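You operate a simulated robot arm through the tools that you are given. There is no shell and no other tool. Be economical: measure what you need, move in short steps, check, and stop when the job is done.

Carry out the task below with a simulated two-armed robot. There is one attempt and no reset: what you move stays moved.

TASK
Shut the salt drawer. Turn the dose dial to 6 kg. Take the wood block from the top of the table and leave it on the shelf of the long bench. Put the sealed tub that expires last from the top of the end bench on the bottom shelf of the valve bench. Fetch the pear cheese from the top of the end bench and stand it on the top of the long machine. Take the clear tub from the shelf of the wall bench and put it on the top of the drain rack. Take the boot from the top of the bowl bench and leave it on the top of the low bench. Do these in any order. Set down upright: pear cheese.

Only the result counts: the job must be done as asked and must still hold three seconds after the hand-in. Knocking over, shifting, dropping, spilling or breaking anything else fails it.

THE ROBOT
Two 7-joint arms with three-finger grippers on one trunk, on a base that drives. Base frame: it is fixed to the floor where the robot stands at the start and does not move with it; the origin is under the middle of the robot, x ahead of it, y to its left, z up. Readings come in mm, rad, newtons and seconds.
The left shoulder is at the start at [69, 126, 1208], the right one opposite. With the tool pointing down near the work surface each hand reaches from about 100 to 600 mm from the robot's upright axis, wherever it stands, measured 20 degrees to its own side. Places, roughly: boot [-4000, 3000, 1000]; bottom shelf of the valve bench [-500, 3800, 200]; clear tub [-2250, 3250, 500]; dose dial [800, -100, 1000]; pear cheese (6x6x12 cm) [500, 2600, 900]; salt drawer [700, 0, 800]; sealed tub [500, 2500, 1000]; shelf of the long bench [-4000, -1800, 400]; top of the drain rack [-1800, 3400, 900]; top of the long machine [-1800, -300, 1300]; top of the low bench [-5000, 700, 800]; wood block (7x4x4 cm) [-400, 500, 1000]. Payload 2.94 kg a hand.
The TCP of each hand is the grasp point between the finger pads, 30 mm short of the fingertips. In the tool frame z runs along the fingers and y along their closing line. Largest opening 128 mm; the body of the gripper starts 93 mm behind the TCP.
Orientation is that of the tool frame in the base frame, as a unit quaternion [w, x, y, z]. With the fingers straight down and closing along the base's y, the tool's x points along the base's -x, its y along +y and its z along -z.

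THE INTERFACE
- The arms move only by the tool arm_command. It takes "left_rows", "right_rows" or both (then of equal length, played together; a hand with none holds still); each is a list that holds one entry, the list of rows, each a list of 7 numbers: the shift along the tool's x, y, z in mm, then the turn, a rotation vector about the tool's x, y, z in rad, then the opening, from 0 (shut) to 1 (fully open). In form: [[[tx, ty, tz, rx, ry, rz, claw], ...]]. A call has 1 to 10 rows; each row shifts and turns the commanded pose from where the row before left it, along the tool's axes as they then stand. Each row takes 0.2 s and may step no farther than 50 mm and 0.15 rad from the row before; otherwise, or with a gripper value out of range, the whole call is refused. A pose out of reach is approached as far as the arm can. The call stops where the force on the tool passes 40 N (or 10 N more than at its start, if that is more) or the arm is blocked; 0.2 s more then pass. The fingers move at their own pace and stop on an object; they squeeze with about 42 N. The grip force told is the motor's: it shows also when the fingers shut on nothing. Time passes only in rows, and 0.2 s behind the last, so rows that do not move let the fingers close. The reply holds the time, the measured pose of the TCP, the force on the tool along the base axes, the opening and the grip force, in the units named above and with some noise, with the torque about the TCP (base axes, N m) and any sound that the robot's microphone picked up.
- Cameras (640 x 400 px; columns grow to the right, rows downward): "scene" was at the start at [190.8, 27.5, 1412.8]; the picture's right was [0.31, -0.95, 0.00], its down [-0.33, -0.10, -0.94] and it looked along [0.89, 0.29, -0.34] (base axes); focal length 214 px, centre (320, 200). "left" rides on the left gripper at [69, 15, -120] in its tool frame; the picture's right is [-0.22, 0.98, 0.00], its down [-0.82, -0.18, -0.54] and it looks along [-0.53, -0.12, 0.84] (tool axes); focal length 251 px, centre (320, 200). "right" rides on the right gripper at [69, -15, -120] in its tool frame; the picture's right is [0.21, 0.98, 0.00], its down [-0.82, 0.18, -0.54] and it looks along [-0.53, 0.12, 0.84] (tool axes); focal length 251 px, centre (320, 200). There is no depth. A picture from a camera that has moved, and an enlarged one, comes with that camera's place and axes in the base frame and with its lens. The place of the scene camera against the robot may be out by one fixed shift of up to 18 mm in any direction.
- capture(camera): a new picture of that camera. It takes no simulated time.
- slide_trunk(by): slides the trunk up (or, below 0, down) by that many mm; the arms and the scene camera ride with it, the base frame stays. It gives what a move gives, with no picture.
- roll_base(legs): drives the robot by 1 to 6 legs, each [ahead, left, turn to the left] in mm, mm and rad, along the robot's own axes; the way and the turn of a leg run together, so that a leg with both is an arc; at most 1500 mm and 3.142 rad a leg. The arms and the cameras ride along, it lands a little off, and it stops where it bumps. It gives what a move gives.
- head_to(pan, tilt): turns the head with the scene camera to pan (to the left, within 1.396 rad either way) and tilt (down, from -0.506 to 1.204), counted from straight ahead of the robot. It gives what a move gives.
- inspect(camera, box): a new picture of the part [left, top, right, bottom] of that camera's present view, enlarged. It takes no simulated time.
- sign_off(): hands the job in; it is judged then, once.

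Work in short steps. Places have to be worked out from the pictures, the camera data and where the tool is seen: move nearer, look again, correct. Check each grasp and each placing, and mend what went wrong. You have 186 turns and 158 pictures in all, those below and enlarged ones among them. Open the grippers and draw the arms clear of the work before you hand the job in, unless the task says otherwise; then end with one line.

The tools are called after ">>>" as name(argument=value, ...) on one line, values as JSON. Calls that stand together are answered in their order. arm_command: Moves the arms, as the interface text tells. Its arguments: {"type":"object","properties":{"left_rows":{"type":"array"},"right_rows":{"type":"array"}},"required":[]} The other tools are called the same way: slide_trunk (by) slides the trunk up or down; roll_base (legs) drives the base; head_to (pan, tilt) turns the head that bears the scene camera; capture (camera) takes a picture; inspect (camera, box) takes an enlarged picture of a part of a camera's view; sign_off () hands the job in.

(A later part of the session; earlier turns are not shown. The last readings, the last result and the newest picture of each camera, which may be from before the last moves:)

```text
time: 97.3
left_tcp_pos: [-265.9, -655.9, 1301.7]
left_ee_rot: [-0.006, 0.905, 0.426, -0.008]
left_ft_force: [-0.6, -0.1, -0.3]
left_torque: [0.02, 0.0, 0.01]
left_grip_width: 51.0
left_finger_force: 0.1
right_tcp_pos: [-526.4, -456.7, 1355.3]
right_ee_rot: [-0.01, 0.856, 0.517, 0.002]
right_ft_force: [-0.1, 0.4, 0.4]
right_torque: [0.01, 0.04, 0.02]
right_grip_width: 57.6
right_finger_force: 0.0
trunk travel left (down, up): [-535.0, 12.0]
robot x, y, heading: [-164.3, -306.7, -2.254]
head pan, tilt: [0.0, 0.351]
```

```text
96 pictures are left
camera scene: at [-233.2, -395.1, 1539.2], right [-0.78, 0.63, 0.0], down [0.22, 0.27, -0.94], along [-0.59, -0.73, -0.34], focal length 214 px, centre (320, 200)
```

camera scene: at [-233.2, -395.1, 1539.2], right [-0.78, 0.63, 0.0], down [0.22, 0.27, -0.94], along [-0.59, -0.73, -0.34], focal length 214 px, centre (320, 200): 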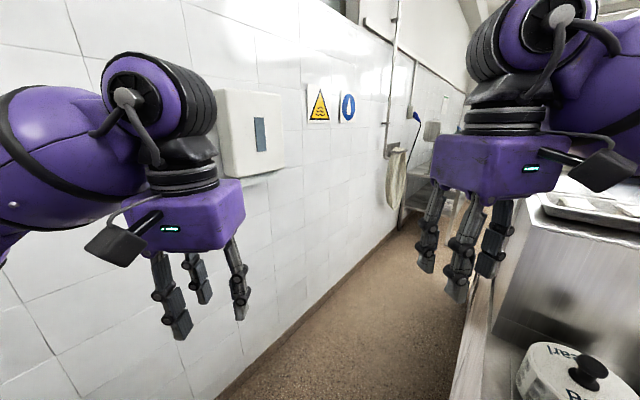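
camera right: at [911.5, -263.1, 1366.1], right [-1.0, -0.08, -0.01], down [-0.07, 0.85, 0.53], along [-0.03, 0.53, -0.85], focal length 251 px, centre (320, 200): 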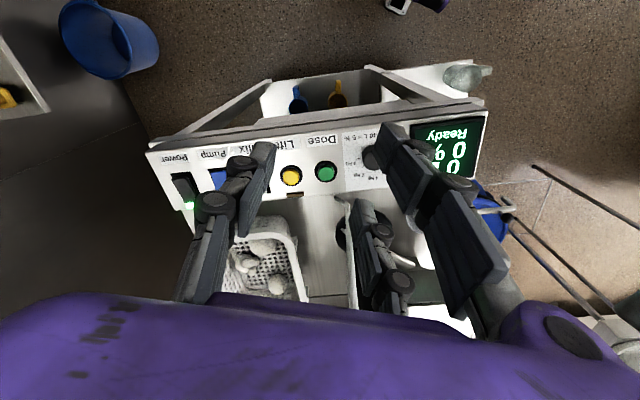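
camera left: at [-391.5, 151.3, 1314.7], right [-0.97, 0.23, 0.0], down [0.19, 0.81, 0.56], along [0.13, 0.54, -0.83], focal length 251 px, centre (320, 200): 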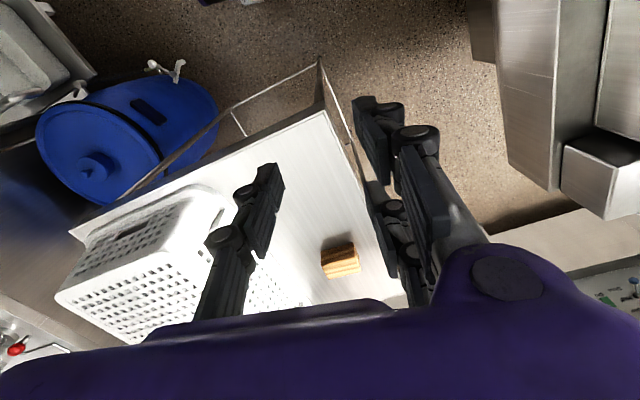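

There is a corridor of about 1.03 m south of the machine. I'll centre in it, turn to face west along it, and stretch the arms forward to draw the elbows in.

>>> roll_base(legs=[[260, 345, 0], [0, 0, -0.646]])

>>> arm_command(left_rows=[[[-45, 0, 0, 0, 0, 0, 0.4], [-45, 0, 0, 0, 0, 0, 0.4], [-45, 0, 0, 0, 0, 0, 0.4], [-45, 0, 0, 0, 0, 0, 0.4], [-45, 0, 0, 0, 0, 0, 0.4], [-45, 0, 0, 0, 0, 0, 0.4]]], right_rows=[[[-45, 0, 0, 0, 0, 0.0, 0.4], [-45, 10, 0, 0, 0, 0, 0.4], [-45, 10, 0, 0, 0, 0, 0.4], [-45, 10, 0, 0, 0, 0, 0.4], [-45, 10, 0, 0, 0, 0, 0.4], [-45, 10, 0, 0, 0, 0, 0.4]]])

>>> capture(camera="scene")

```text
time: 100.8
left_tcp_pos: [-175.7, -1049.0, 1304.8]
left_ee_rot: [-0.003, 0.906, 0.422, -0.008]
left_ft_force: [0.6, 0.5, -0.1]
left_torque: [-0.01, -0.02, 0.04]
left_grip_width: 51.3
left_finger_force: 0.2
right_tcp_pos: [-434.1, -849.8, 1357.6]
right_ee_rot: [-0.003, 0.856, 0.517, 0.0]
right_ft_force: [0.1, 0.3, 0.1]
right_torque: [0.01, 0.0, 0.02]
right_grip_width: 57.4
right_finger_force: 0.0
trunk travel left (down, up): [-535.0, 12.0]
robot x, y, heading: [-70.8, -713.8, -2.262]
head pan, tilt: [0.0, 0.351]
stopped in leg 1: the robot was blocked; the commanded pose is now the measured one
```

```text
time: 102.2
left_tcp_pos: [-348.4, -1272.5, 1303.1]
left_ee_rot: [-0.008, 0.907, 0.422, -0.006]
left_ft_force: [0.5, 0.1, 0.3]
left_torque: [0.05, 0.04, -0.02]
left_grip_width: 51.4
left_finger_force: 0.1
right_tcp_pos: [-518.4, -1125.8, 1349.9]
right_ee_rot: [-0.009, 0.857, 0.515, 0.002]
right_ft_force: [-1.1, -0.2, 0.4]
right_torque: [0.03, -0.02, 0.0]
right_grip_width: 51.3
right_finger_force: 0.1
trunk travel left (down, up): [-535.0, 12.0]
robot x, y, heading: [-66.8, -712.5, -2.259]
head pan, tilt: [0.0, 0.351]
```

```text
95 pictures are left
camera scene: at [-138.4, -804.6, 1539.0], right [-0.77, 0.64, 0.0], down [0.22, 0.27, -0.94], along [-0.6, -0.72, -0.34], focal length 214 px, centre (320, 200)
```

scene: 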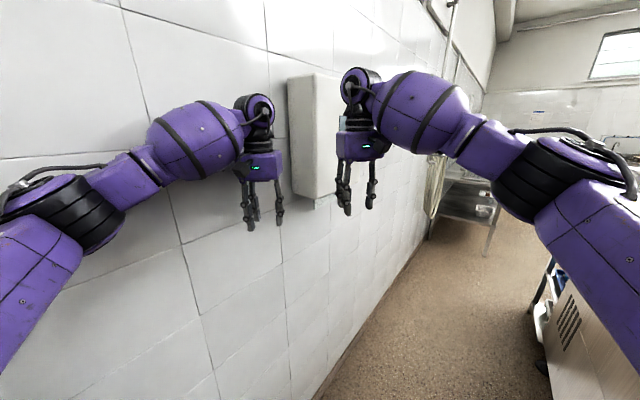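

The arms are stretched and narrower now. I'll turn along the corridor and look.

>>> roll_base(legs=[[0, 0, -0.64]])

>>> capture(camera="scene")

```text
time: 104.3
left_tcp_pos: [-620.3, -997.6, 1304.2]
left_ee_rot: [-0.01, 0.993, 0.119, -0.003]
left_ft_force: [-0.2, 0.0, -0.1]
left_torque: [-0.01, 0.02, 0.0]
left_grip_width: 51.2
left_finger_force: 0.0
right_tcp_pos: [-671.1, -777.1, 1349.2]
right_ee_rot: [-0.007, 0.975, 0.222, 0.004]
right_ft_force: [-0.3, 0.5, -0.4]
right_torque: [0.04, 0.0, 0.0]
right_grip_width: 51.2
right_finger_force: 0.0
trunk travel left (down, up): [-535.0, 12.0]
robot x, y, heading: [-68.2, -716.5, -2.893]
head pan, tilt: [0.0, 0.351]
```

```text
94 pictures are left
camera scene: at [-174.7, -745.1, 1539.2], right [-0.24, 0.97, 0.0], down [0.33, 0.08, -0.94], along [-0.91, -0.23, -0.34], focal length 214 px, centre (320, 200)
```

scene: 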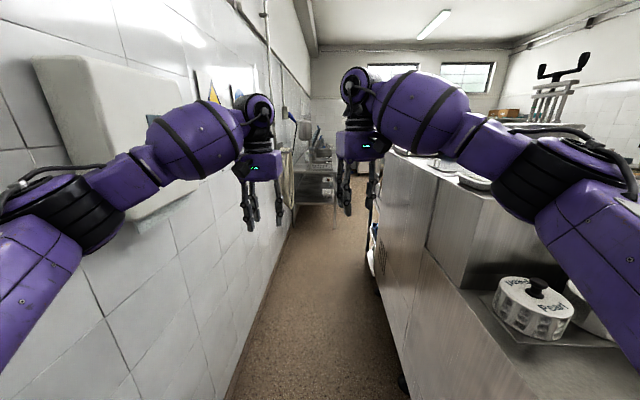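

The corridor west is clear, and it passes the long bench, so the wood block should come along now. Three views place it at (-348,482,1010). I'll return to the south side of the table, facing it.

>>> roll_base(legs=[[0, -250, 0], [0, 0, -0.85], [0, 0, -0.84], [440, -40, 0]])

>>> capture(camera="left")

```text
time: 113.8
left_tcp_pos: [-345.1, 556.2, 1305.6]
left_ee_rot: [-0.009, 0.744, -0.668, 0.006]
left_ft_force: [0.0, -0.5, -0.7]
left_torque: [0.01, 0.0, 0.02]
left_grip_width: 51.2
left_finger_force: 0.1
right_tcp_pos: [-121.2, 576.4, 1351.1]
right_ee_rot: [-0.002, 0.81, -0.586, 0.009]
right_ft_force: [0.4, -0.3, 0.3]
right_torque: [0.04, 0.04, 0.0]
right_grip_width: 51.2
right_finger_force: 0.0
trunk travel left (down, up): [-535.0, 12.0]
robot x, y, heading: [-138.6, -26.1, 1.682]
head pan, tilt: [0.0, 0.351]
```

```text
93 pictures are left
camera left: at [-356.1, 485.6, 1423.9], right [-0.99, 0.11, -0.02], down [0.08, 0.83, 0.55], along [0.08, 0.54, -0.84], focal length 251 px, centre (320, 200)
```

left: 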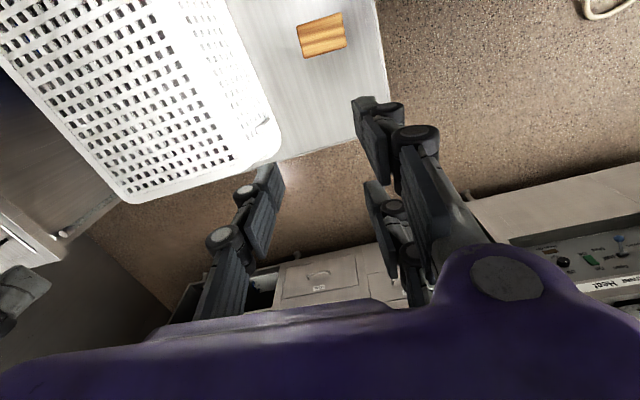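

The block top is at (-350,484), with its long axis at about 5° in world angle. I'll move the left hand above it, rotate so the jaws close across the 40 mm side, and descend partway.

>>> arm_command(left_rows=[[[35.6, 5.9, 20, 0, 0, 0, 0.65], [35.6, 5.9, 20, 0, 0, 0, 0.65], [0, 0, 10, 0, 0, -0.148, 0.65], [0, 0, 10, 0, 0, -0.148, 0.65], [0, 0, 10, 0, 0, -0.148, 0.65], [0, 0, 10, 0, 0, -0.148, 0.65], [0, 0, 10, 0, 0, -0.148, 0.65], [0, 0, 10, 0, 0, -0.148, 0.65], [0, 0, 10, 0, 0, -0.148, 0.65], [0, 0, 10, 0, 0, -0.148, 0.65]]])

>>> arm_command(left_rows=[[[0, 0, 20, 0, 0, -0.148, 0.65], [0, 0, 20, 0, 0, -0.148, 0.65], [0, 0, 20, 0, 0, -0.055, 0.65]]])

>>> capture(camera="left")

```text
time: 116.0
left_tcp_pos: [-348.2, 485.2, 1181.6]
left_ee_rot: [-0.004, 0.99, -0.139, 0.009]
left_ft_force: [-0.1, 0.9, -1.0]
left_torque: [0.03, -0.02, -0.03]
left_grip_width: 83.2
left_finger_force: 0.0
right_tcp_pos: [-121.4, 577.3, 1349.1]
right_ee_rot: [-0.003, 0.81, -0.586, 0.009]
right_ft_force: [-0.2, -0.1, 0.3]
right_torque: [0.01, 0.01, -0.01]
right_grip_width: 51.0
right_finger_force: 0.1
trunk travel left (down, up): [-535.0, 12.0]
robot x, y, heading: [-140.2, -28.5, 1.687]
head pan, tilt: [0.0, 0.351]
```

```text
time: 116.8
left_tcp_pos: [-346.7, 486.4, 1124.6]
left_ee_rot: [-0.003, 0.999, 0.036, 0.011]
left_ft_force: [-0.1, 0.5, 0.0]
left_torque: [-0.01, 0.0, 0.0]
left_grip_width: 83.3
left_finger_force: 0.1
right_tcp_pos: [-122.1, 577.4, 1350.4]
right_ee_rot: [-0.002, 0.81, -0.586, 0.01]
right_ft_force: [0.0, -0.6, 0.9]
right_torque: [-0.02, 0.01, 0.03]
right_grip_width: 51.3
right_finger_force: 0.0
trunk travel left (down, up): [-535.0, 12.0]
robot x, y, heading: [-141.3, -30.2, 1.683]
head pan, tilt: [0.0, 0.351]
```

```text
92 pictures are left
camera left: at [-279.1, 475.0, 1244.9], right [-0.14, -0.99, -0.01], down [-0.84, 0.12, 0.52], along [-0.52, 0.08, -0.85], focal length 251 px, centre (320, 200)
```

left: 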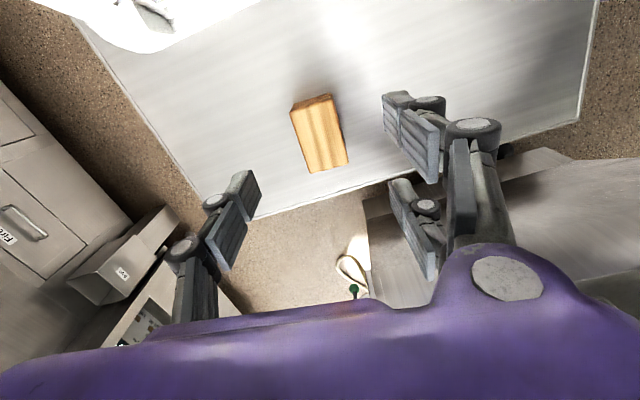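

Aligned within a degree or two and centred. I'll descend to TCP z≈1028.

>>> arm_command(left_rows=[[[0, 0, 30, 0, 0, 0, 0.65], [0, 0, 30, 0, 0, 0, 0.65], [0, 0, 25, 0, 0, 0, 0.65], [0, 0, 12, 0, 0, 0, 0.65]]])

>>> capture(camera="left")

```text
time: 117.8
left_tcp_pos: [-345.6, 487.1, 1026.4]
left_ee_rot: [-0.004, 0.999, 0.035, 0.01]
left_ft_force: [0.3, 0.5, 0.5]
left_torque: [0.0, -0.04, -0.01]
left_grip_width: 83.0
left_finger_force: 0.0
right_tcp_pos: [-121.5, 577.6, 1349.6]
right_ee_rot: [-0.002, 0.811, -0.586, 0.009]
right_ft_force: [0.4, -0.1, -0.4]
right_torque: [0.02, -0.04, -0.01]
right_grip_width: 51.1
right_finger_force: 0.0
trunk travel left (down, up): [-535.0, 12.0]
robot x, y, heading: [-142.8, -28.6, 1.686]
head pan, tilt: [0.0, 0.351]
```

```text
91 pictures are left
camera left: at [-277.6, 476.8, 1147.0], right [-0.15, -0.99, -0.01], down [-0.84, 0.12, 0.52], along [-0.52, 0.08, -0.85], focal length 251 px, centre (320, 200)
```

left: 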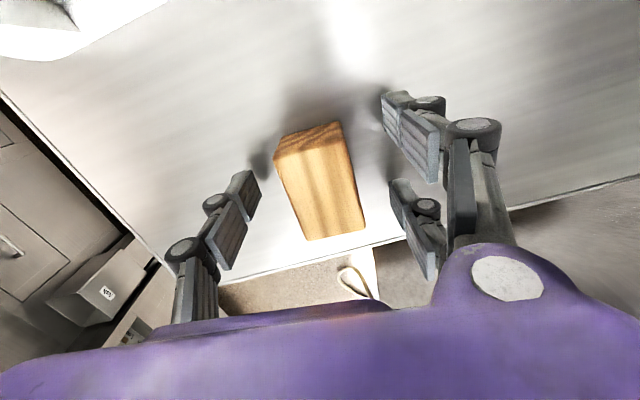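

The block top now looks nearer z≈1013, so I'll go down about 17 mm more and close.

>>> arm_command(left_rows=[[[-5, 0, 9, 0, 0, 0, 0.65], [0, 0, 8, 0, 0, 0, 0.65], [0, 0, 0, 0, 0, 0, 0], [0, 0, 0, 0, 0, 0, 0], [0, 0, 0, 0, 0, 0, 0]]])

>>> arm_command(left_rows=[[[0, 0, -30, 0, 0, 0, 0], [0, 0, -40, 0, 0, 0, 0], [0, 0, -40, 0, 0, 0, 0], [0, 0, -40, 0, 0, 0, 0], [0, 0, -40, 0, 0, 0, 0], [0, 0, -40, 0, 0, 0, 0], [0, 0, -40, 0, 0, 0, 0]]])

>>> capture(camera="left")

```text
time: 118.7
left_tcp_pos: [-348.9, 480.0, 1020.4]
left_ee_rot: [-0.005, 0.999, 0.036, 0.01]
left_ft_force: [-0.9, -17.6, 34.1]
left_torque: [-1.02, 0.64, 0.35]
left_grip_width: 39.7
left_finger_force: 21.5
right_tcp_pos: [-121.1, 570.2, 1355.1]
right_ee_rot: [-0.004, 0.811, -0.585, 0.006]
right_ft_force: [0.5, -0.2, -1.1]
right_torque: [0.02, 0.03, 0.01]
right_grip_width: 51.2
right_finger_force: 0.1
trunk travel left (down, up): [-535.0, 12.0]
robot x, y, heading: [-142.4, -30.2, 1.685]
head pan, tilt: [0.0, 0.351]
stopped in row 4 (left hand): the force on the tool passed its limit at 45 N (the readings are from after the stop); the commanded pose is now the measured one
```

```text
time: 120.2
left_tcp_pos: [-355.7, 485.8, 1283.7]
left_ee_rot: [0.0, 0.999, 0.034, 0.009]
left_ft_force: [-0.1, 0.2, 0.0]
left_torque: [0.05, 0.0, 0.0]
left_grip_width: 39.1
left_finger_force: 41.9
right_tcp_pos: [-120.8, 576.4, 1351.8]
right_ee_rot: [-0.002, 0.81, -0.586, 0.009]
right_ft_force: [0.4, -0.4, -0.2]
right_torque: [0.02, 0.01, 0.04]
right_grip_width: 51.0
right_finger_force: 0.1
trunk travel left (down, up): [-535.0, 12.0]
robot x, y, heading: [-139.7, -28.5, 1.691]
head pan, tilt: [0.0, 0.351]
```

```text
90 pictures are left
camera left: at [-287.8, 475.6, 1405.2], right [-0.15, -0.99, 0.0], down [-0.84, 0.12, 0.53], along [-0.52, 0.08, -0.85], focal length 251 px, centre (320, 200)
```

left: 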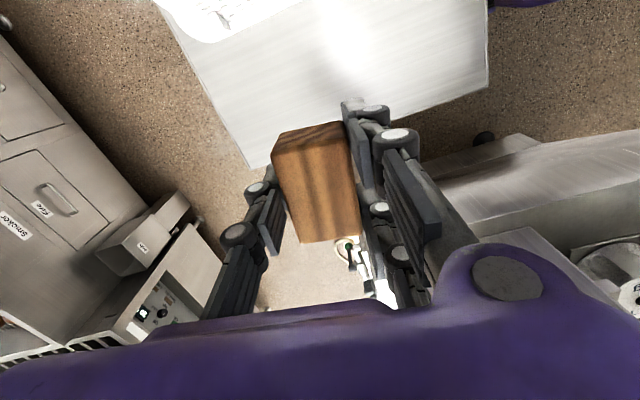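

The block is held at 39 mm. I'll return to the corridor and drive west along it.

>>> roll_base(legs=[[-450, 40, 0], [0, 0, 0.85], [0, 0, 0.845], [0, 230, 0], [1300, 0, 0]])

>>> capture(camera="scene")

```text
time: 135.6
left_tcp_pos: [-1836.5, -1261.7, 1284.3]
left_ee_rot: [-0.007, 0.639, 0.769, 0.006]
left_ft_force: [0.6, 0.2, 0.1]
left_torque: [-0.02, 0.0, 0.01]
left_grip_width: 38.7
left_finger_force: 41.7
right_tcp_pos: [-1953.7, -1039.3, 1351.0]
right_ee_rot: [-0.008, 0.977, 0.214, 0.005]
right_ft_force: [0.3, -0.9, 0.4]
right_torque: [-0.03, 0.02, -0.01]
right_grip_width: 51.0
right_finger_force: 0.2
trunk travel left (down, up): [-535.0, 12.0]
robot x, y, heading: [-1350.1, -987.2, -2.913]
head pan, tilt: [0.0, 0.351]
```

```text
89 pictures are left
camera scene: at [-1457.4, -1015.9, 1539.3], right [-0.23, 0.97, 0.0], down [0.33, 0.08, -0.94], along [-0.91, -0.21, -0.34], focal length 214 px, centre (320, 200)
```

scene: 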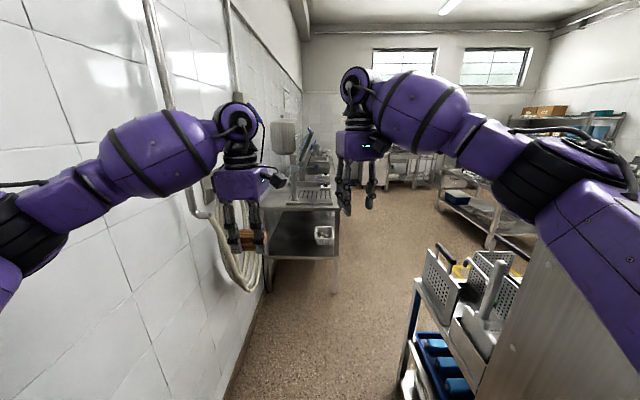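

The long bench with its lower shelf is ahead on the left, east end near (-3000,-1500). I'll drive up to its end, pull the right hand back, and look at the shelf.

>>> roll_base(legs=[[960, 0, 0]])

>>> arm_command(right_rows=[[[45, 0, 0, 0, 0, 0, 0.4], [45, 0, 0, 0, 0, 0, 0.4], [45, 0, 0, 0, 0, 0, 0.4], [45, 0, 0, 0, 0, 0, 0.4], [45, 0, 0, 0, 0, 0, 0.4], [30, 0, 0, 0, 0, 0, 0.4]]])

>>> slide_trunk(by=-400)

>>> head_to(pan=0.1, tilt=0.5)

>>> capture(camera="scene")

```text
time: 140.8
left_tcp_pos: [-2799.8, -1471.3, 1284.5]
left_ee_rot: [-0.007, 0.645, 0.764, 0.006]
left_ft_force: [0.3, 0.5, -0.8]
left_torque: [-0.01, 0.02, 0.0]
left_grip_width: 38.8
left_finger_force: 41.4
right_tcp_pos: [-2914.3, -1245.9, 1350.8]
right_ee_rot: [-0.009, 0.978, 0.207, 0.004]
right_ft_force: [0.0, 0.1, -0.2]
right_torque: [0.0, -0.01, -0.01]
right_grip_width: 51.2
right_finger_force: 0.1
trunk travel left (down, up): [-535.0, 12.0]
robot x, y, heading: [-2309.6, -1207.9, -2.923]
head pan, tilt: [0.0, 0.351]
```

```text
time: 142.2
left_tcp_pos: [-2799.2, -1471.2, 1283.9]
left_ee_rot: [-0.006, 0.645, 0.764, 0.007]
left_ft_force: [-0.9, 1.2, -0.9]
left_torque: [0.0, 0.0, 0.02]
left_grip_width: 39.2
left_finger_force: 42.6
right_tcp_pos: [-2679.3, -1144.7, 1353.6]
right_ee_rot: [-0.008, 0.979, 0.206, 0.004]
right_ft_force: [-1.1, -0.1, -0.3]
right_torque: [0.01, 0.0, 0.04]
right_grip_width: 51.2
right_finger_force: 0.1
trunk travel left (down, up): [-535.0, 12.0]
robot x, y, heading: [-2307.7, -1204.2, -2.926]
head pan, tilt: [0.0, 0.351]
```

```text
time: 143.8
left_tcp_pos: [-2782.9, -1455.6, 1260.9]
left_ee_rot: [-0.089, 0.646, 0.754, -0.081]
left_ft_force: [-0.2, -0.1, -1.2]
left_torque: [0.03, -0.04, 0.03]
left_grip_width: 39.2
left_finger_force: 42.1
right_tcp_pos: [-2664.9, -1139.9, 1220.8]
right_ee_rot: [-0.005, 0.977, 0.212, 0.001]
right_ft_force: [-1.5, 0.0, 1.1]
right_torque: [-0.05, -0.08, 0.01]
right_grip_width: 51.3
right_finger_force: 0.0
trunk travel left (down, up): [-404.0, 143.0]
robot x, y, heading: [-2308.1, -1210.3, -2.913]
head pan, tilt: [0.0, 0.351]
stopped: the arm was blocked; the commanded pose is now the measured one
```

```text
time: 144.5
left_tcp_pos: [-2783.9, -1453.1, 1262.6]
left_ee_rot: [-0.088, 0.651, 0.75, -0.078]
left_ft_force: [0.1, -0.6, -1.2]
left_torque: [0.0, 0.01, 0.0]
left_grip_width: 39.0
left_finger_force: 41.8
right_tcp_pos: [-2667.6, -1139.5, 1224.1]
right_ee_rot: [-0.005, 0.978, 0.21, 0.001]
right_ft_force: [0.1, 0.3, -0.7]
right_torque: [0.0, 0.03, 0.0]
right_grip_width: 51.2
right_finger_force: 0.1
trunk travel left (down, up): [-404.0, 143.0]
robot x, y, heading: [-2309.6, -1206.9, -2.919]
head pan, tilt: [0.099, 0.499]
```

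```text
88 pictures are left
camera scene: at [-2484.4, -1252.1, 1378.9], right [-0.31, 0.95, 0.0], down [0.44, 0.14, -0.89], along [-0.84, -0.28, -0.47], focal length 214 px, centre (320, 200)
```

scene: 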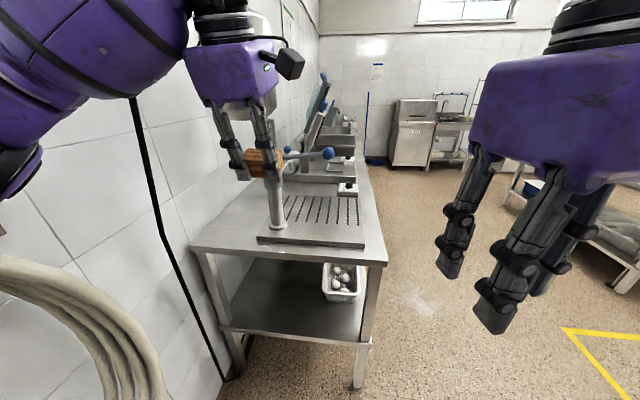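

The left forearm caught the hose coil on the wall. I'll raise the trunk again, stretch the right arm to narrow it, and shift right before lowering.

>>> slide_trunk(by=135)

>>> arm_command(right_rows=[[[-45, 0, 0, 0, 0, 0, 0.4], [-45, 0, 0, 0, 0, 0, 0.4], [-45, 0, 0, 0, 0, 0, 0.4], [-45, 0, 0, 0, 0, 0, 0.4], [-45, 0, 0, 0, 0, 0, 0.4]]])

>>> roll_base(legs=[[0, -170, 0]])

>>> slide_trunk(by=-300)

>>> capture(camera="scene")

```text
time: 146.1
left_tcp_pos: [-2804.9, -1461.7, 1382.1]
left_ee_rot: [-0.083, 0.652, 0.751, -0.067]
left_ft_force: [0.1, -1.0, -1.0]
left_torque: [0.02, -0.05, 0.0]
left_grip_width: 38.8
left_finger_force: 42.3
right_tcp_pos: [-2683.6, -1149.5, 1353.2]
right_ee_rot: [-0.009, 0.978, 0.21, 0.01]
right_ft_force: [-0.8, 0.5, -0.7]
right_torque: [0.02, -0.02, 0.01]
right_grip_width: 51.3
right_finger_force: 0.1
trunk travel left (down, up): [-539.0, 8.0]
robot x, y, heading: [-2307.1, -1208.0, -2.92]
head pan, tilt: [0.099, 0.499]
```

```text
time: 147.3
left_tcp_pos: [-2803.1, -1462.1, 1384.8]
left_ee_rot: [-0.082, 0.652, 0.75, -0.068]
left_ft_force: [-0.9, -0.3, -0.1]
left_torque: [0.04, -0.06, -0.06]
left_grip_width: 38.8
left_finger_force: 42.3
right_tcp_pos: [-2886.9, -1241.5, 1351.7]
right_ee_rot: [-0.01, 0.978, 0.209, 0.01]
right_ft_force: [-0.1, -0.3, -0.1]
right_torque: [0.0, 0.0, 0.01]
right_grip_width: 51.2
right_finger_force: 0.1
trunk travel left (down, up): [-539.0, 8.0]
robot x, y, heading: [-2311.4, -1210.8, -2.917]
head pan, tilt: [0.099, 0.499]
```

```text
time: 149.4
left_tcp_pos: [-2839.5, -1297.4, 1384.2]
left_ee_rot: [-0.083, 0.651, 0.751, -0.069]
left_ft_force: [0.8, -0.3, -1.3]
left_torque: [0.05, 0.01, 0.01]
left_grip_width: 38.9
left_finger_force: 42.0
right_tcp_pos: [-2922.8, -1078.0, 1352.2]
right_ee_rot: [-0.008, 0.977, 0.212, 0.009]
right_ft_force: [0.9, -0.7, 0.0]
right_torque: [0.02, 0.01, 0.0]
right_grip_width: 51.5
right_finger_force: 0.0
trunk travel left (down, up): [-539.0, 8.0]
robot x, y, heading: [-2344.7, -1041.4, -2.916]
head pan, tilt: [0.099, 0.499]
```

```text
time: 152.4
left_tcp_pos: [-2837.6, -1297.1, 1085.4]
left_ee_rot: [-0.083, 0.651, 0.751, -0.069]
left_ft_force: [0.7, 0.5, -0.9]
left_torque: [0.0, 0.0, 0.0]
left_grip_width: 38.8
left_finger_force: 41.8
right_tcp_pos: [-2922.8, -1075.9, 1053.2]
right_ee_rot: [-0.007, 0.977, 0.211, 0.007]
right_ft_force: [-0.2, -0.3, 0.0]
right_torque: [0.01, 0.0, 0.0]
right_grip_width: 51.5
right_finger_force: 0.0
trunk travel left (down, up): [-239.0, 308.0]
robot x, y, heading: [-2343.6, -1041.8, -2.919]
head pan, tilt: [0.099, 0.499]
```

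```text
87 pictures are left
camera scene: at [-2580.7, -1107.2, 1210.5], right [-0.32, 0.95, 0.0], down [0.45, 0.15, -0.88], along [-0.83, -0.28, -0.48], focal length 214 px, centre (320, 200)
```

scene: 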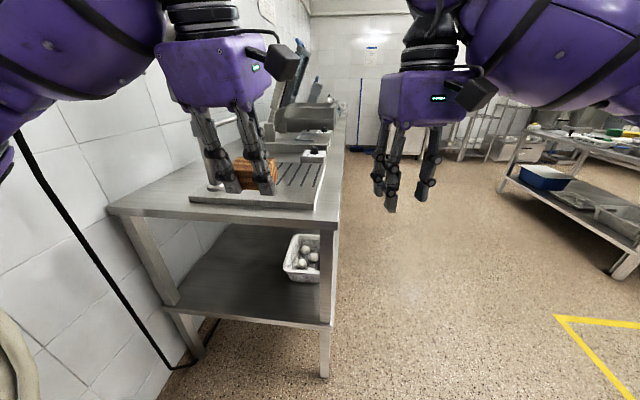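

Clear now. I'll straighten the tool, shift it a bit toward the wall, and lower trunk and arm to shelf height outside the bench end.

>>> arm_command(left_rows=[[[-40, 4, 0, -0.11, 0, 0, 0], [-40, 4, 0, -0.105, 0, 0, 0]]])

>>> slide_trunk(by=-235)

>>> arm_command(left_rows=[[[0, 0, 45, 0, 0, 0, 0], [0, 0, 45, 0, 0, 0, 0], [0, 0, 45, 0, 0, 0, 0], [0, 0, 45, 0, 0, 0, 0], [0, 0, 45, 0, 0, 0, 0], [0, 0, 45, 0, 0, 0, 0], [0, 0, 30, 0, 0, 0, 0]]])

>>> capture(camera="scene")

```text
time: 153.0
left_tcp_pos: [-2815.9, -1375.1, 1081.4]
left_ee_rot: [-0.012, 0.657, 0.754, 0.013]
left_ft_force: [-0.3, 0.6, 0.1]
left_torque: [0.0, 0.05, 0.01]
left_grip_width: 39.1
left_finger_force: 41.7
right_tcp_pos: [-2923.6, -1077.1, 1052.8]
right_ee_rot: [-0.008, 0.977, 0.211, 0.007]
right_ft_force: [0.1, -0.2, 0.3]
right_torque: [0.01, 0.0, -0.01]
right_grip_width: 51.4
right_finger_force: 0.0
trunk travel left (down, up): [-239.0, 308.0]
robot x, y, heading: [-2346.9, -1043.1, -2.916]
head pan, tilt: [0.099, 0.499]
```

```text
time: 155.5
left_tcp_pos: [-2820.2, -1374.7, 846.6]
left_ee_rot: [-0.013, 0.657, 0.754, 0.013]
left_ft_force: [-0.2, 0.0, -0.2]
left_torque: [0.02, -0.01, -0.01]
left_grip_width: 39.0
left_finger_force: 41.8
right_tcp_pos: [-2922.1, -1076.8, 818.0]
right_ee_rot: [-0.008, 0.977, 0.211, 0.007]
right_ft_force: [0.5, -0.2, 0.1]
right_torque: [-0.02, -0.02, -0.02]
right_grip_width: 51.0
right_finger_force: 0.1
trunk travel left (down, up): [-4.0, 543.0]
robot x, y, heading: [-2346.4, -1046.3, -2.919]
head pan, tilt: [0.099, 0.499]
```

```text
time: 157.1
left_tcp_pos: [-2821.1, -1365.9, 543.7]
left_ee_rot: [-0.013, 0.657, 0.754, 0.012]
left_ft_force: [0.9, -0.3, -0.6]
left_torque: [0.02, 0.01, -0.02]
left_grip_width: 39.0
left_finger_force: 42.4
right_tcp_pos: [-2923.9, -1074.7, 817.5]
right_ee_rot: [-0.008, 0.977, 0.212, 0.008]
right_ft_force: [0.1, 0.3, -0.4]
right_torque: [0.01, -0.02, -0.01]
right_grip_width: 51.3
right_finger_force: 0.1
trunk travel left (down, up): [-4.0, 543.0]
robot x, y, heading: [-2346.6, -1041.8, -2.922]
head pan, tilt: [0.099, 0.499]
```

```text
86 pictures are left
camera scene: at [-2657.6, -1124.0, 964.6], right [-0.32, 0.95, 0.0], down [0.45, 0.15, -0.88], along [-0.83, -0.28, -0.48], focal length 214 px, centre (320, 200)
```

scene: 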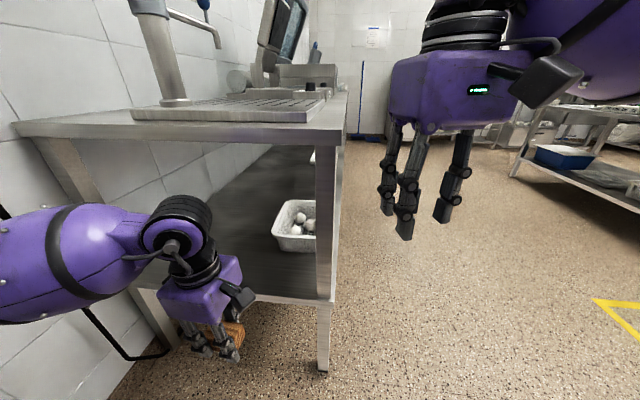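

The block's bottom is about 45 mm above shelf level (z≈460). I'll lower slightly, then drive 150 mm in and reach the rest of the way with the arm.

>>> arm_command(left_rows=[[[0, 0, 25, 0, 0, 0, 0]]])

>>> roll_base(legs=[[150, 0, 0]])

>>> capture(camera="scene")

>>> capture(camera="left")

```text
time: 157.5
left_tcp_pos: [-2821.8, -1363.1, 521.7]
left_ee_rot: [-0.013, 0.656, 0.754, 0.013]
left_ft_force: [-0.1, -0.1, -0.5]
left_torque: [-0.03, 0.01, 0.02]
left_grip_width: 38.8
left_finger_force: 41.4
right_tcp_pos: [-2922.9, -1077.6, 817.6]
right_ee_rot: [-0.008, 0.977, 0.211, 0.008]
right_ft_force: [-0.2, 0.3, 0.4]
right_torque: [-0.02, 0.03, 0.0]
right_grip_width: 51.0
right_finger_force: 0.0
trunk travel left (down, up): [-4.0, 543.0]
robot x, y, heading: [-2346.0, -1045.3, -2.923]
head pan, tilt: [0.099, 0.499]
```

```text
time: 158.9
left_tcp_pos: [-2966.8, -1398.3, 521.0]
left_ee_rot: [-0.012, 0.656, 0.755, 0.013]
left_ft_force: [-0.4, 0.0, -0.5]
left_torque: [0.02, 0.01, 0.0]
left_grip_width: 38.9
left_finger_force: 41.5
right_tcp_pos: [-3069.9, -1110.6, 816.9]
right_ee_rot: [-0.008, 0.977, 0.211, 0.009]
right_ft_force: [-0.8, -0.3, -0.9]
right_torque: [0.02, -0.02, -0.02]
right_grip_width: 51.2
right_finger_force: 0.0
trunk travel left (down, up): [-4.0, 543.0]
robot x, y, heading: [-2492.1, -1078.2, -2.917]
head pan, tilt: [0.099, 0.499]
```

```text
85 pictures are left
camera scene: at [-2804.2, -1158.3, 964.5], right [-0.32, 0.95, 0.0], down [0.45, 0.15, -0.88], along [-0.83, -0.28, -0.48], focal length 214 px, centre (320, 200)
```

scene: 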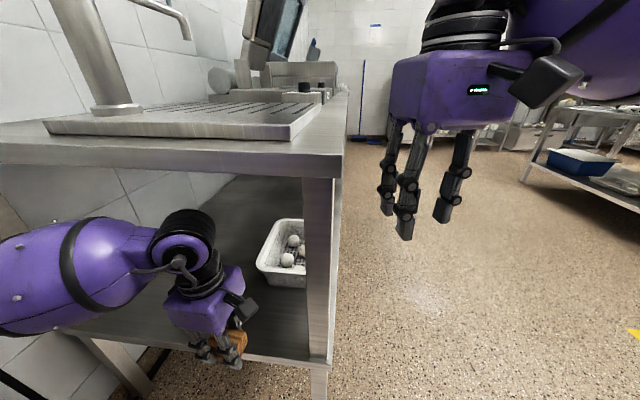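

```text
84 pictures are left
camera left: at [-2961.2, -1331.0, 642.3], right [1.0, -0.08, 0.0], down [-0.06, -0.86, 0.51], along [-0.04, -0.51, -0.86], focal length 251 px, centre (320, 200)
```

left: 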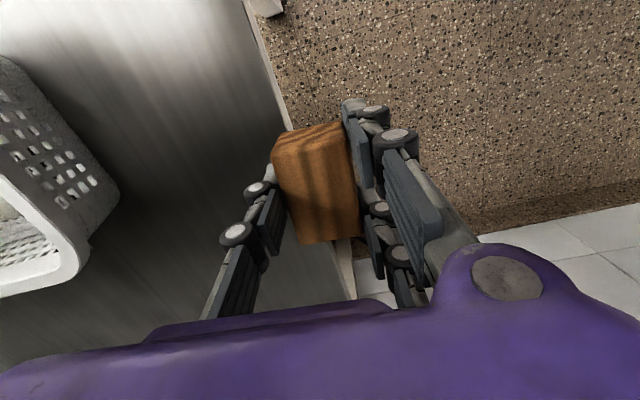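

The hand camera shows the block straddling the shelf edge, with the basket ahead. I'll move 90 mm toward the wall, then 75 mm in, and look.

>>> arm_command(left_rows=[[[-45, 0, 0, 0, 0, 0, 0], [-45, 0, 0, 0, 0, 0, 0], [0, -38, 0, 0, 0, 0, 0], [0, -37, 0, 0, 0, 0, 0]]])

>>> capture(camera="left")

```text
time: 159.9
left_tcp_pos: [-3028.4, -1496.9, 519.3]
left_ee_rot: [-0.012, 0.655, 0.755, 0.012]
left_ft_force: [-0.4, 0.9, -0.2]
left_torque: [0.01, -0.01, 0.0]
left_grip_width: 38.9
left_finger_force: 41.8
right_tcp_pos: [-3069.2, -1109.7, 817.4]
right_ee_rot: [-0.008, 0.977, 0.212, 0.008]
right_ft_force: [-0.1, -0.8, 0.4]
right_torque: [-0.02, -0.02, 0.02]
right_grip_width: 51.2
right_finger_force: 0.0
trunk travel left (down, up): [-4.0, 543.0]
robot x, y, heading: [-2489.2, -1078.5, -2.917]
head pan, tilt: [0.099, 0.499]
```

```text
83 pictures are left
camera left: at [-3023.2, -1430.4, 640.7], right [1.0, -0.08, 0.0], down [-0.06, -0.86, 0.51], along [-0.04, -0.51, -0.86], focal length 251 px, centre (320, 200)
```

left: 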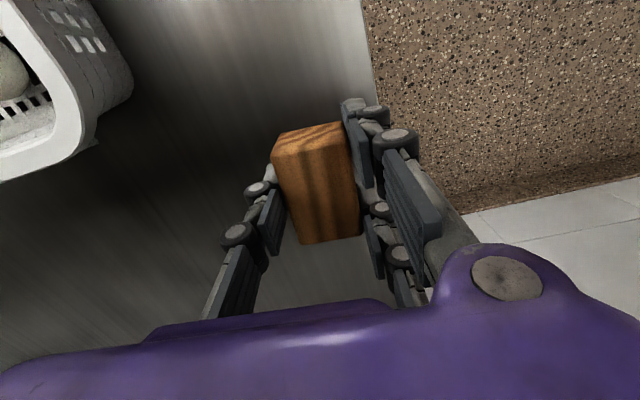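

The block is inside the edge by about 20 mm. I'll go 25 mm further in, then lower gently onto the shelf.

>>> arm_command(left_rows=[[[0, -25, 0, 0, 0, 0, 0], [0, 0, 12, 0, 0, 0, 0], [0, 0, 8, 0, 0, 0, 0], [0, 0, 6, 0, 0, 0, 0], [0, 0, 6, 0, 0, 0, 0], [0, 0, 6, 0, 0, 0, 0], [0, 0, 6, 0, 0, 0, 0], [0, 0, 6, 0, 0, 0, 0]]])

```text
time: 161.7
left_tcp_pos: [-3052.5, -1498.5, 467.5]
left_ee_rot: [-0.013, 0.656, 0.755, 0.013]
left_ft_force: [0.3, 0.3, 0.1]
left_torque: [-0.01, -0.03, 0.02]
left_grip_width: 39.0
left_finger_force: 42.0
right_tcp_pos: [-3069.3, -1110.6, 817.0]
right_ee_rot: [-0.009, 0.977, 0.211, 0.008]
right_ft_force: [0.5, 0.1, -0.4]
right_torque: [0.02, 0.02, 0.04]
right_grip_width: 51.2
right_finger_force: 0.1
trunk travel left (down, up): [-4.0, 543.0]
robot x, y, heading: [-2492.0, -1078.4, -2.917]
head pan, tilt: [0.099, 0.499]
```

No contact yet at TCP z 467, so I'll keep lowering in small steps until the force shows.

>>> arm_command(left_rows=[[[0, 0, 6, 0, 0, 0, 0], [0, 0, 6, 0, 0, 0, 0], [0, 0, 6, 0, 0, 0, 0], [0, 0, 6, 0, 0, 0, 0], [0, 0, 6, 0, 0, 0, 0]]])

>>> capture(camera="left")

```text
time: 162.7
left_tcp_pos: [-3053.0, -1498.9, 450.1]
left_ee_rot: [-0.013, 0.656, 0.755, 0.008]
left_ft_force: [11.1, 5.5, 21.7]
left_torque: [-0.53, -0.97, 0.54]
left_grip_width: 38.8
left_finger_force: 42.2
right_tcp_pos: [-3067.1, -1109.8, 818.4]
right_ee_rot: [-0.007, 0.977, 0.213, 0.008]
right_ft_force: [-0.3, -0.6, -0.3]
right_torque: [-0.01, 0.01, 0.03]
right_grip_width: 51.0
right_finger_force: 0.0
trunk travel left (down, up): [-4.0, 543.0]
robot x, y, heading: [-2493.2, -1076.8, -2.919]
head pan, tilt: [0.099, 0.499]
stopped in row 5 (left hand): the force on the tool passed its limit at 47 N (the readings are from after the stop); the commanded pose is now the measured one
```

```text
82 pictures are left
camera left: at [-3047.0, -1431.7, 572.2], right [1.0, -0.08, -0.01], down [-0.06, -0.86, 0.51], along [-0.05, -0.51, -0.86], focal length 251 px, centre (320, 200)
```

left: 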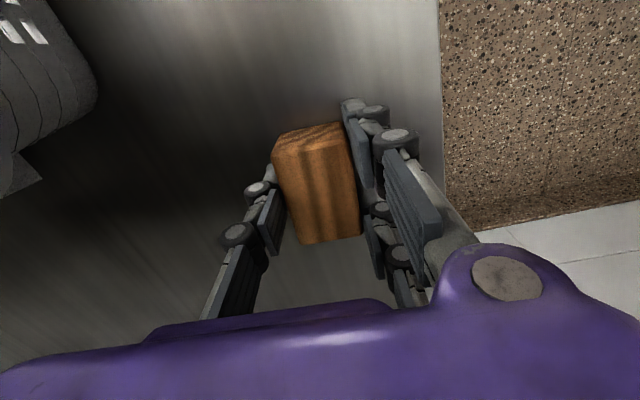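

Contact at TCP z 450, so the block is on the shelf, well inside the edge. I'll open gradually, lift and check.

>>> arm_command(left_rows=[[[0, 0, -1, 0, 0, 0, 0.35], [0, 0, 0, 0, 0, 0, 0.42], [0, 0, 0, 0, 0, 0, 0.5], [0, 0, -20, 0, 0, 0, 0.55], [0, 0, -25, 0, 0, 0, 0.55], [0, 0, -20, 0, 0, 0, 0.55]]])

>>> capture(camera="left")

```text
time: 164.1
left_tcp_pos: [-3051.9, -1501.0, 515.9]
left_ee_rot: [-0.013, 0.656, 0.754, 0.01]
left_ft_force: [-0.1, 0.5, 0.1]
left_torque: [0.01, 0.0, -0.01]
left_grip_width: 70.5
left_finger_force: 0.1
right_tcp_pos: [-3068.3, -1110.3, 818.6]
right_ee_rot: [-0.007, 0.977, 0.213, 0.007]
right_ft_force: [0.2, 0.3, -0.4]
right_torque: [0.01, -0.02, 0.02]
right_grip_width: 51.2
right_finger_force: 0.0
trunk travel left (down, up): [-4.0, 543.0]
robot x, y, heading: [-2489.1, -1079.1, -2.918]
head pan, tilt: [0.099, 0.499]
```

```text
81 pictures are left
camera left: at [-3047.5, -1433.4, 636.9], right [1.0, -0.08, -0.01], down [-0.06, -0.86, 0.51], along [-0.05, -0.51, -0.86], focal length 251 px, centre (320, 200)
```

left: 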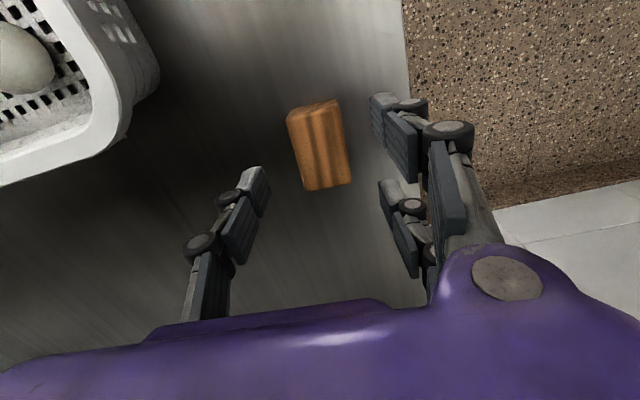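

The block rests on the shelf. I'll back out, raise the trunk, and look right at the cart and the gap I need next.

>>> roll_base(legs=[[-260, 0, 0]])

>>> slide_trunk(by=540)

>>> head_to(pan=-0.55, tilt=0.6)

>>> capture(camera="scene")

```text
time: 166.0
left_tcp_pos: [-2802.7, -1443.7, 515.4]
left_ee_rot: [-0.013, 0.655, 0.755, 0.009]
left_ft_force: [-0.3, -0.3, 0.6]
left_torque: [-0.03, 0.0, -0.01]
left_grip_width: 70.3
left_finger_force: 0.0
right_tcp_pos: [-2817.2, -1054.6, 818.3]
right_ee_rot: [-0.008, 0.977, 0.213, 0.009]
right_ft_force: [-0.2, -0.7, 0.0]
right_torque: [-0.01, -0.01, 0.02]
right_grip_width: 51.3
right_finger_force: 0.1
trunk travel left (down, up): [-4.0, 543.0]
robot x, y, heading: [-2240.3, -1018.9, -2.916]
head pan, tilt: [0.099, 0.499]
```

```text
refused: 540 is not a number from -400 to 400
```

```text
time: 167.0
left_tcp_pos: [-2801.5, -1442.8, 514.3]
left_ee_rot: [-0.014, 0.655, 0.755, 0.01]
left_ft_force: [0.3, 0.6, 0.4]
left_torque: [0.01, -0.01, 0.03]
left_grip_width: 70.4
left_finger_force: 0.2
right_tcp_pos: [-2818.2, -1054.6, 817.7]
right_ee_rot: [-0.008, 0.977, 0.212, 0.008]
right_ft_force: [-1.0, 0.2, 0.4]
right_torque: [0.01, -0.01, -0.02]
right_grip_width: 51.2
right_finger_force: 0.0
trunk travel left (down, up): [-4.0, 543.0]
robot x, y, heading: [-2238.0, -1021.4, -2.913]
head pan, tilt: [-0.55, 0.6]
```

```text
80 pictures are left
camera scene: at [-2549.8, -1044.1, 955.5], right [0.32, 0.95, 0.0], down [0.54, -0.18, -0.83], along [-0.78, 0.26, -0.56], focal length 214 px, centre (320, 200)
```

scene: 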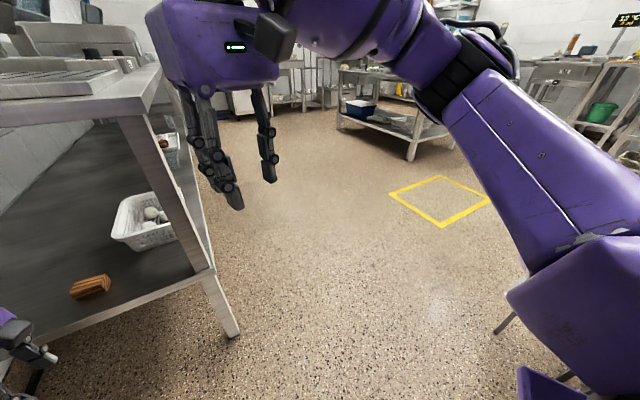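

The cart corner is near (-2540,-650) and the bench corner near (-3041,-1259), which leaves a 790 mm diagonal gap. I'll raise everything and go through its middle.

>>> slide_trunk(by=400)

>>> slide_trunk(by=140)

>>> arm_command(left_rows=[[[0, 0, -45, 0, 0, 0.14, 0.5], [0, 0, -45, 0, 0, 0.14, 0.5], [0, 0, -45, 0, 0, 0.14, 0.5], [0, 0, -45, 0, 0, 0.14, 0.5], [0, 0, -45, 0, 0, 0.14, 0.5], [0, 0, -20, 0, 0, 0.14, 0.5], [0, 0, 0, 0, 0, 0.14, 0.5], [0, 0, 0, 0, 0, 0.14, 0.5], [0, 0, 0, 0, 0, 0.14, 0.5], [0, 0, 0, 0, 0, 0.14, 0.5]]])

>>> roll_base(legs=[[500, -190, 0], [300, -390, 0]])

>>> head_to(pan=-0.3, tilt=0.35)

>>> capture(camera="scene")

```text
time: 170.8
left_tcp_pos: [-2802.8, -1445.0, 914.6]
left_ee_rot: [-0.013, 0.656, 0.755, 0.01]
left_ft_force: [0.3, 0.1, 0.1]
left_torque: [0.04, 0.04, 0.0]
left_grip_width: 70.4
left_finger_force: 0.1
right_tcp_pos: [-2817.2, -1054.6, 1218.1]
right_ee_rot: [-0.008, 0.977, 0.213, 0.008]
right_ft_force: [0.8, -0.2, 1.0]
right_torque: [0.03, -0.02, 0.0]
right_grip_width: 51.3
right_finger_force: 0.1
trunk travel left (down, up): [-404.0, 143.0]
robot x, y, heading: [-2235.7, -1018.0, -2.912]
head pan, tilt: [-0.55, 0.6]
```

```text
time: 172.5
left_tcp_pos: [-2802.5, -1444.9, 1051.9]
left_ee_rot: [-0.012, 0.655, 0.755, 0.012]
left_ft_force: [0.0, -0.2, 0.7]
left_torque: [0.01, 0.0, -0.02]
left_grip_width: 70.4
left_finger_force: 0.2
right_tcp_pos: [-2818.4, -1054.6, 1354.3]
right_ee_rot: [-0.009, 0.977, 0.213, 0.01]
right_ft_force: [-0.4, -0.1, -0.5]
right_torque: [-0.01, -0.02, -0.01]
right_grip_width: 51.1
right_finger_force: 0.1
trunk travel left (down, up): [-544.0, 3.0]
robot x, y, heading: [-2239.7, -1020.2, -2.917]
head pan, tilt: [-0.55, 0.6]
```

```text
time: 174.7
left_tcp_pos: [-2799.7, -1451.8, 1299.4]
left_ee_rot: [-0.017, 0.988, 0.155, -0.001]
left_ft_force: [-0.1, 1.3, 0.3]
left_torque: [0.02, 0.03, -0.04]
left_grip_width: 64.0
left_finger_force: 0.1
right_tcp_pos: [-2818.2, -1054.2, 1358.2]
right_ee_rot: [-0.008, 0.977, 0.212, 0.009]
right_ft_force: [0.0, 0.7, -0.4]
right_torque: [-0.01, -0.01, 0.0]
right_grip_width: 51.4
right_finger_force: 0.1
trunk travel left (down, up): [-544.0, 3.0]
robot x, y, heading: [-2238.0, -1017.6, -2.917]
head pan, tilt: [-0.55, 0.6]
```

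```text
time: 181.4
left_tcp_pos: [-3706.0, -1044.9, 1300.1]
left_ee_rot: [-0.017, 0.988, 0.151, -0.001]
left_ft_force: [0.1, -0.7, -0.1]
left_torque: [-0.03, 0.02, 0.0]
left_grip_width: 64.3
left_finger_force: 0.1
right_tcp_pos: [-3719.4, -646.2, 1357.8]
right_ee_rot: [-0.008, 0.978, 0.208, 0.007]
right_ft_force: [1.0, 0.6, -0.2]
right_torque: [0.0, 0.02, 0.03]
right_grip_width: 51.3
right_finger_force: 0.1
trunk travel left (down, up): [-544.0, 3.0]
robot x, y, heading: [-3140.9, -616.3, -2.929]
head pan, tilt: [-0.55, 0.6]
```

```text
time: 182.2
left_tcp_pos: [-3707.0, -1044.1, 1301.4]
left_ee_rot: [-0.016, 0.988, 0.151, -0.001]
left_ft_force: [-0.7, -0.6, 0.1]
left_torque: [0.01, -0.01, -0.03]
left_grip_width: 64.0
left_finger_force: 0.2
right_tcp_pos: [-3719.9, -645.1, 1357.9]
right_ee_rot: [-0.009, 0.978, 0.207, 0.008]
right_ft_force: [0.0, 0.0, -0.6]
right_torque: [0.04, 0.02, -0.03]
right_grip_width: 51.3
right_finger_force: 0.0
trunk travel left (down, up): [-544.0, 3.0]
robot x, y, heading: [-3140.1, -620.2, -2.923]
head pan, tilt: [-0.3, 0.351]
```

```text
79 pictures are left
camera scene: at [-3240.5, -611.4, 1547.3], right [0.09, 1.0, 0.0], down [0.34, -0.03, -0.94], along [-0.94, 0.08, -0.34], focal length 214 px, centre (320, 200)
```

scene: 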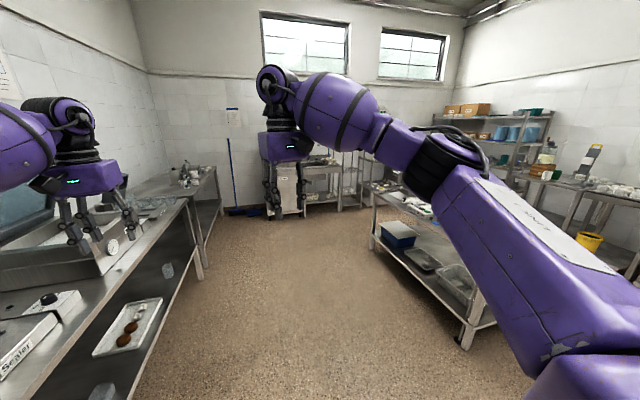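

I'm through. The bench ahead-right fits the low bench. I'll turn north for a look.

>>> roll_base(legs=[[0, 0, -1.5], [600, 0, 0]])

>>> head_to(pan=0.0, tilt=0.3)

>>> capture(camera="scene")

```text
time: 189.2
left_tcp_pos: [-3803.6, 478.2, 1301.4]
left_ee_rot: [-0.013, 0.832, -0.555, 0.009]
left_ft_force: [-0.2, 0.0, 0.0]
left_torque: [0.0, 0.04, -0.01]
left_grip_width: 63.9
left_finger_force: 0.1
right_tcp_pos: [-3407.6, 528.2, 1358.8]
right_ee_rot: [0.0, 0.862, -0.506, 0.011]
right_ft_force: [-0.3, 0.2, -0.3]
right_torque: [0.04, 0.01, 0.0]
right_grip_width: 51.3
right_finger_force: 0.1
trunk travel left (down, up): [-544.0, 3.0]
robot x, y, heading: [-3326.8, -47.2, 1.876]
head pan, tilt: [-0.3, 0.351]
```

```text
time: 190.0
left_tcp_pos: [-3804.0, 478.6, 1300.5]
left_ee_rot: [-0.012, 0.832, -0.555, 0.011]
left_ft_force: [0.1, 0.0, -0.3]
left_torque: [-0.04, -0.02, 0.01]
left_grip_width: 64.0
left_finger_force: 0.1
right_tcp_pos: [-3409.8, 527.6, 1356.8]
right_ee_rot: [-0.002, 0.862, -0.506, 0.011]
right_ft_force: [-1.2, 0.8, 0.7]
right_torque: [0.01, -0.01, -0.01]
right_grip_width: 50.9
right_finger_force: 0.1
trunk travel left (down, up): [-544.0, 3.0]
robot x, y, heading: [-3328.5, -41.1, 1.878]
head pan, tilt: [0.0, 0.3]
```

```text
78 pictures are left
camera scene: at [-3356.8, 49.5, 1552.0], right [0.95, 0.3, 0.0], down [0.09, -0.28, -0.96], along [-0.29, 0.91, -0.3], focal length 214 px, centre (320, 200)
```

scene: 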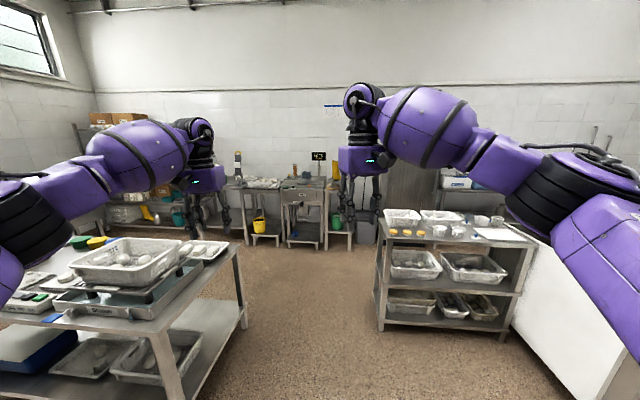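

The bowl bench is by the far wall, ahead-left, and the way between the low bench and the rack is about 1.1 m wide. I'll drive up the middle.

>>> roll_base(legs=[[1100, 100, 0], [850, 0, 0]])

>>> head_to(pan=0.05, tilt=0.4)

>>> capture(camera="scene")

```text
time: 199.8
left_tcp_pos: [-4414.0, 2342.8, 1300.4]
left_ee_rot: [-0.013, 0.817, -0.577, 0.011]
left_ft_force: [0.8, -0.4, 0.4]
left_torque: [0.01, 0.01, -0.02]
left_grip_width: 64.3
left_finger_force: 0.0
right_tcp_pos: [-4017.6, 2371.8, 1357.9]
right_ee_rot: [-0.001, 0.849, -0.528, 0.01]
right_ft_force: [-0.2, -0.5, 0.3]
right_torque: [0.0, 0.0, -0.02]
right_grip_width: 51.1
right_finger_force: 0.1
trunk travel left (down, up): [-544.0, 3.0]
robot x, y, heading: [-3967.5, 1796.7, 1.822]
head pan, tilt: [0.0, 0.3]
```

```text
time: 200.4
left_tcp_pos: [-4415.2, 2343.1, 1300.0]
left_ee_rot: [-0.013, 0.816, -0.577, 0.011]
left_ft_force: [0.6, -0.1, 0.8]
left_torque: [0.03, 0.0, 0.01]
left_grip_width: 64.1
left_finger_force: 0.1
right_tcp_pos: [-4018.3, 2372.4, 1357.7]
right_ee_rot: [0.0, 0.849, -0.528, 0.011]
right_ft_force: [1.0, -0.2, 0.0]
right_torque: [-0.01, -0.03, 0.02]
right_grip_width: 51.1
right_finger_force: 0.0
trunk travel left (down, up): [-544.0, 3.0]
robot x, y, heading: [-3967.7, 1797.9, 1.829]
head pan, tilt: [0.051, 0.4]
```

```text
77 pictures are left
camera scene: at [-3995.5, 1889.1, 1542.8], right [0.95, 0.3, 0.0], down [0.12, -0.37, -0.92], along [-0.28, 0.88, -0.39], focal length 214 px, centre (320, 200)
```

scene: 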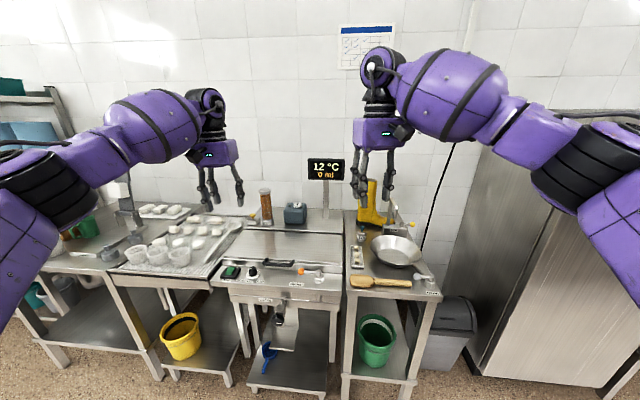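

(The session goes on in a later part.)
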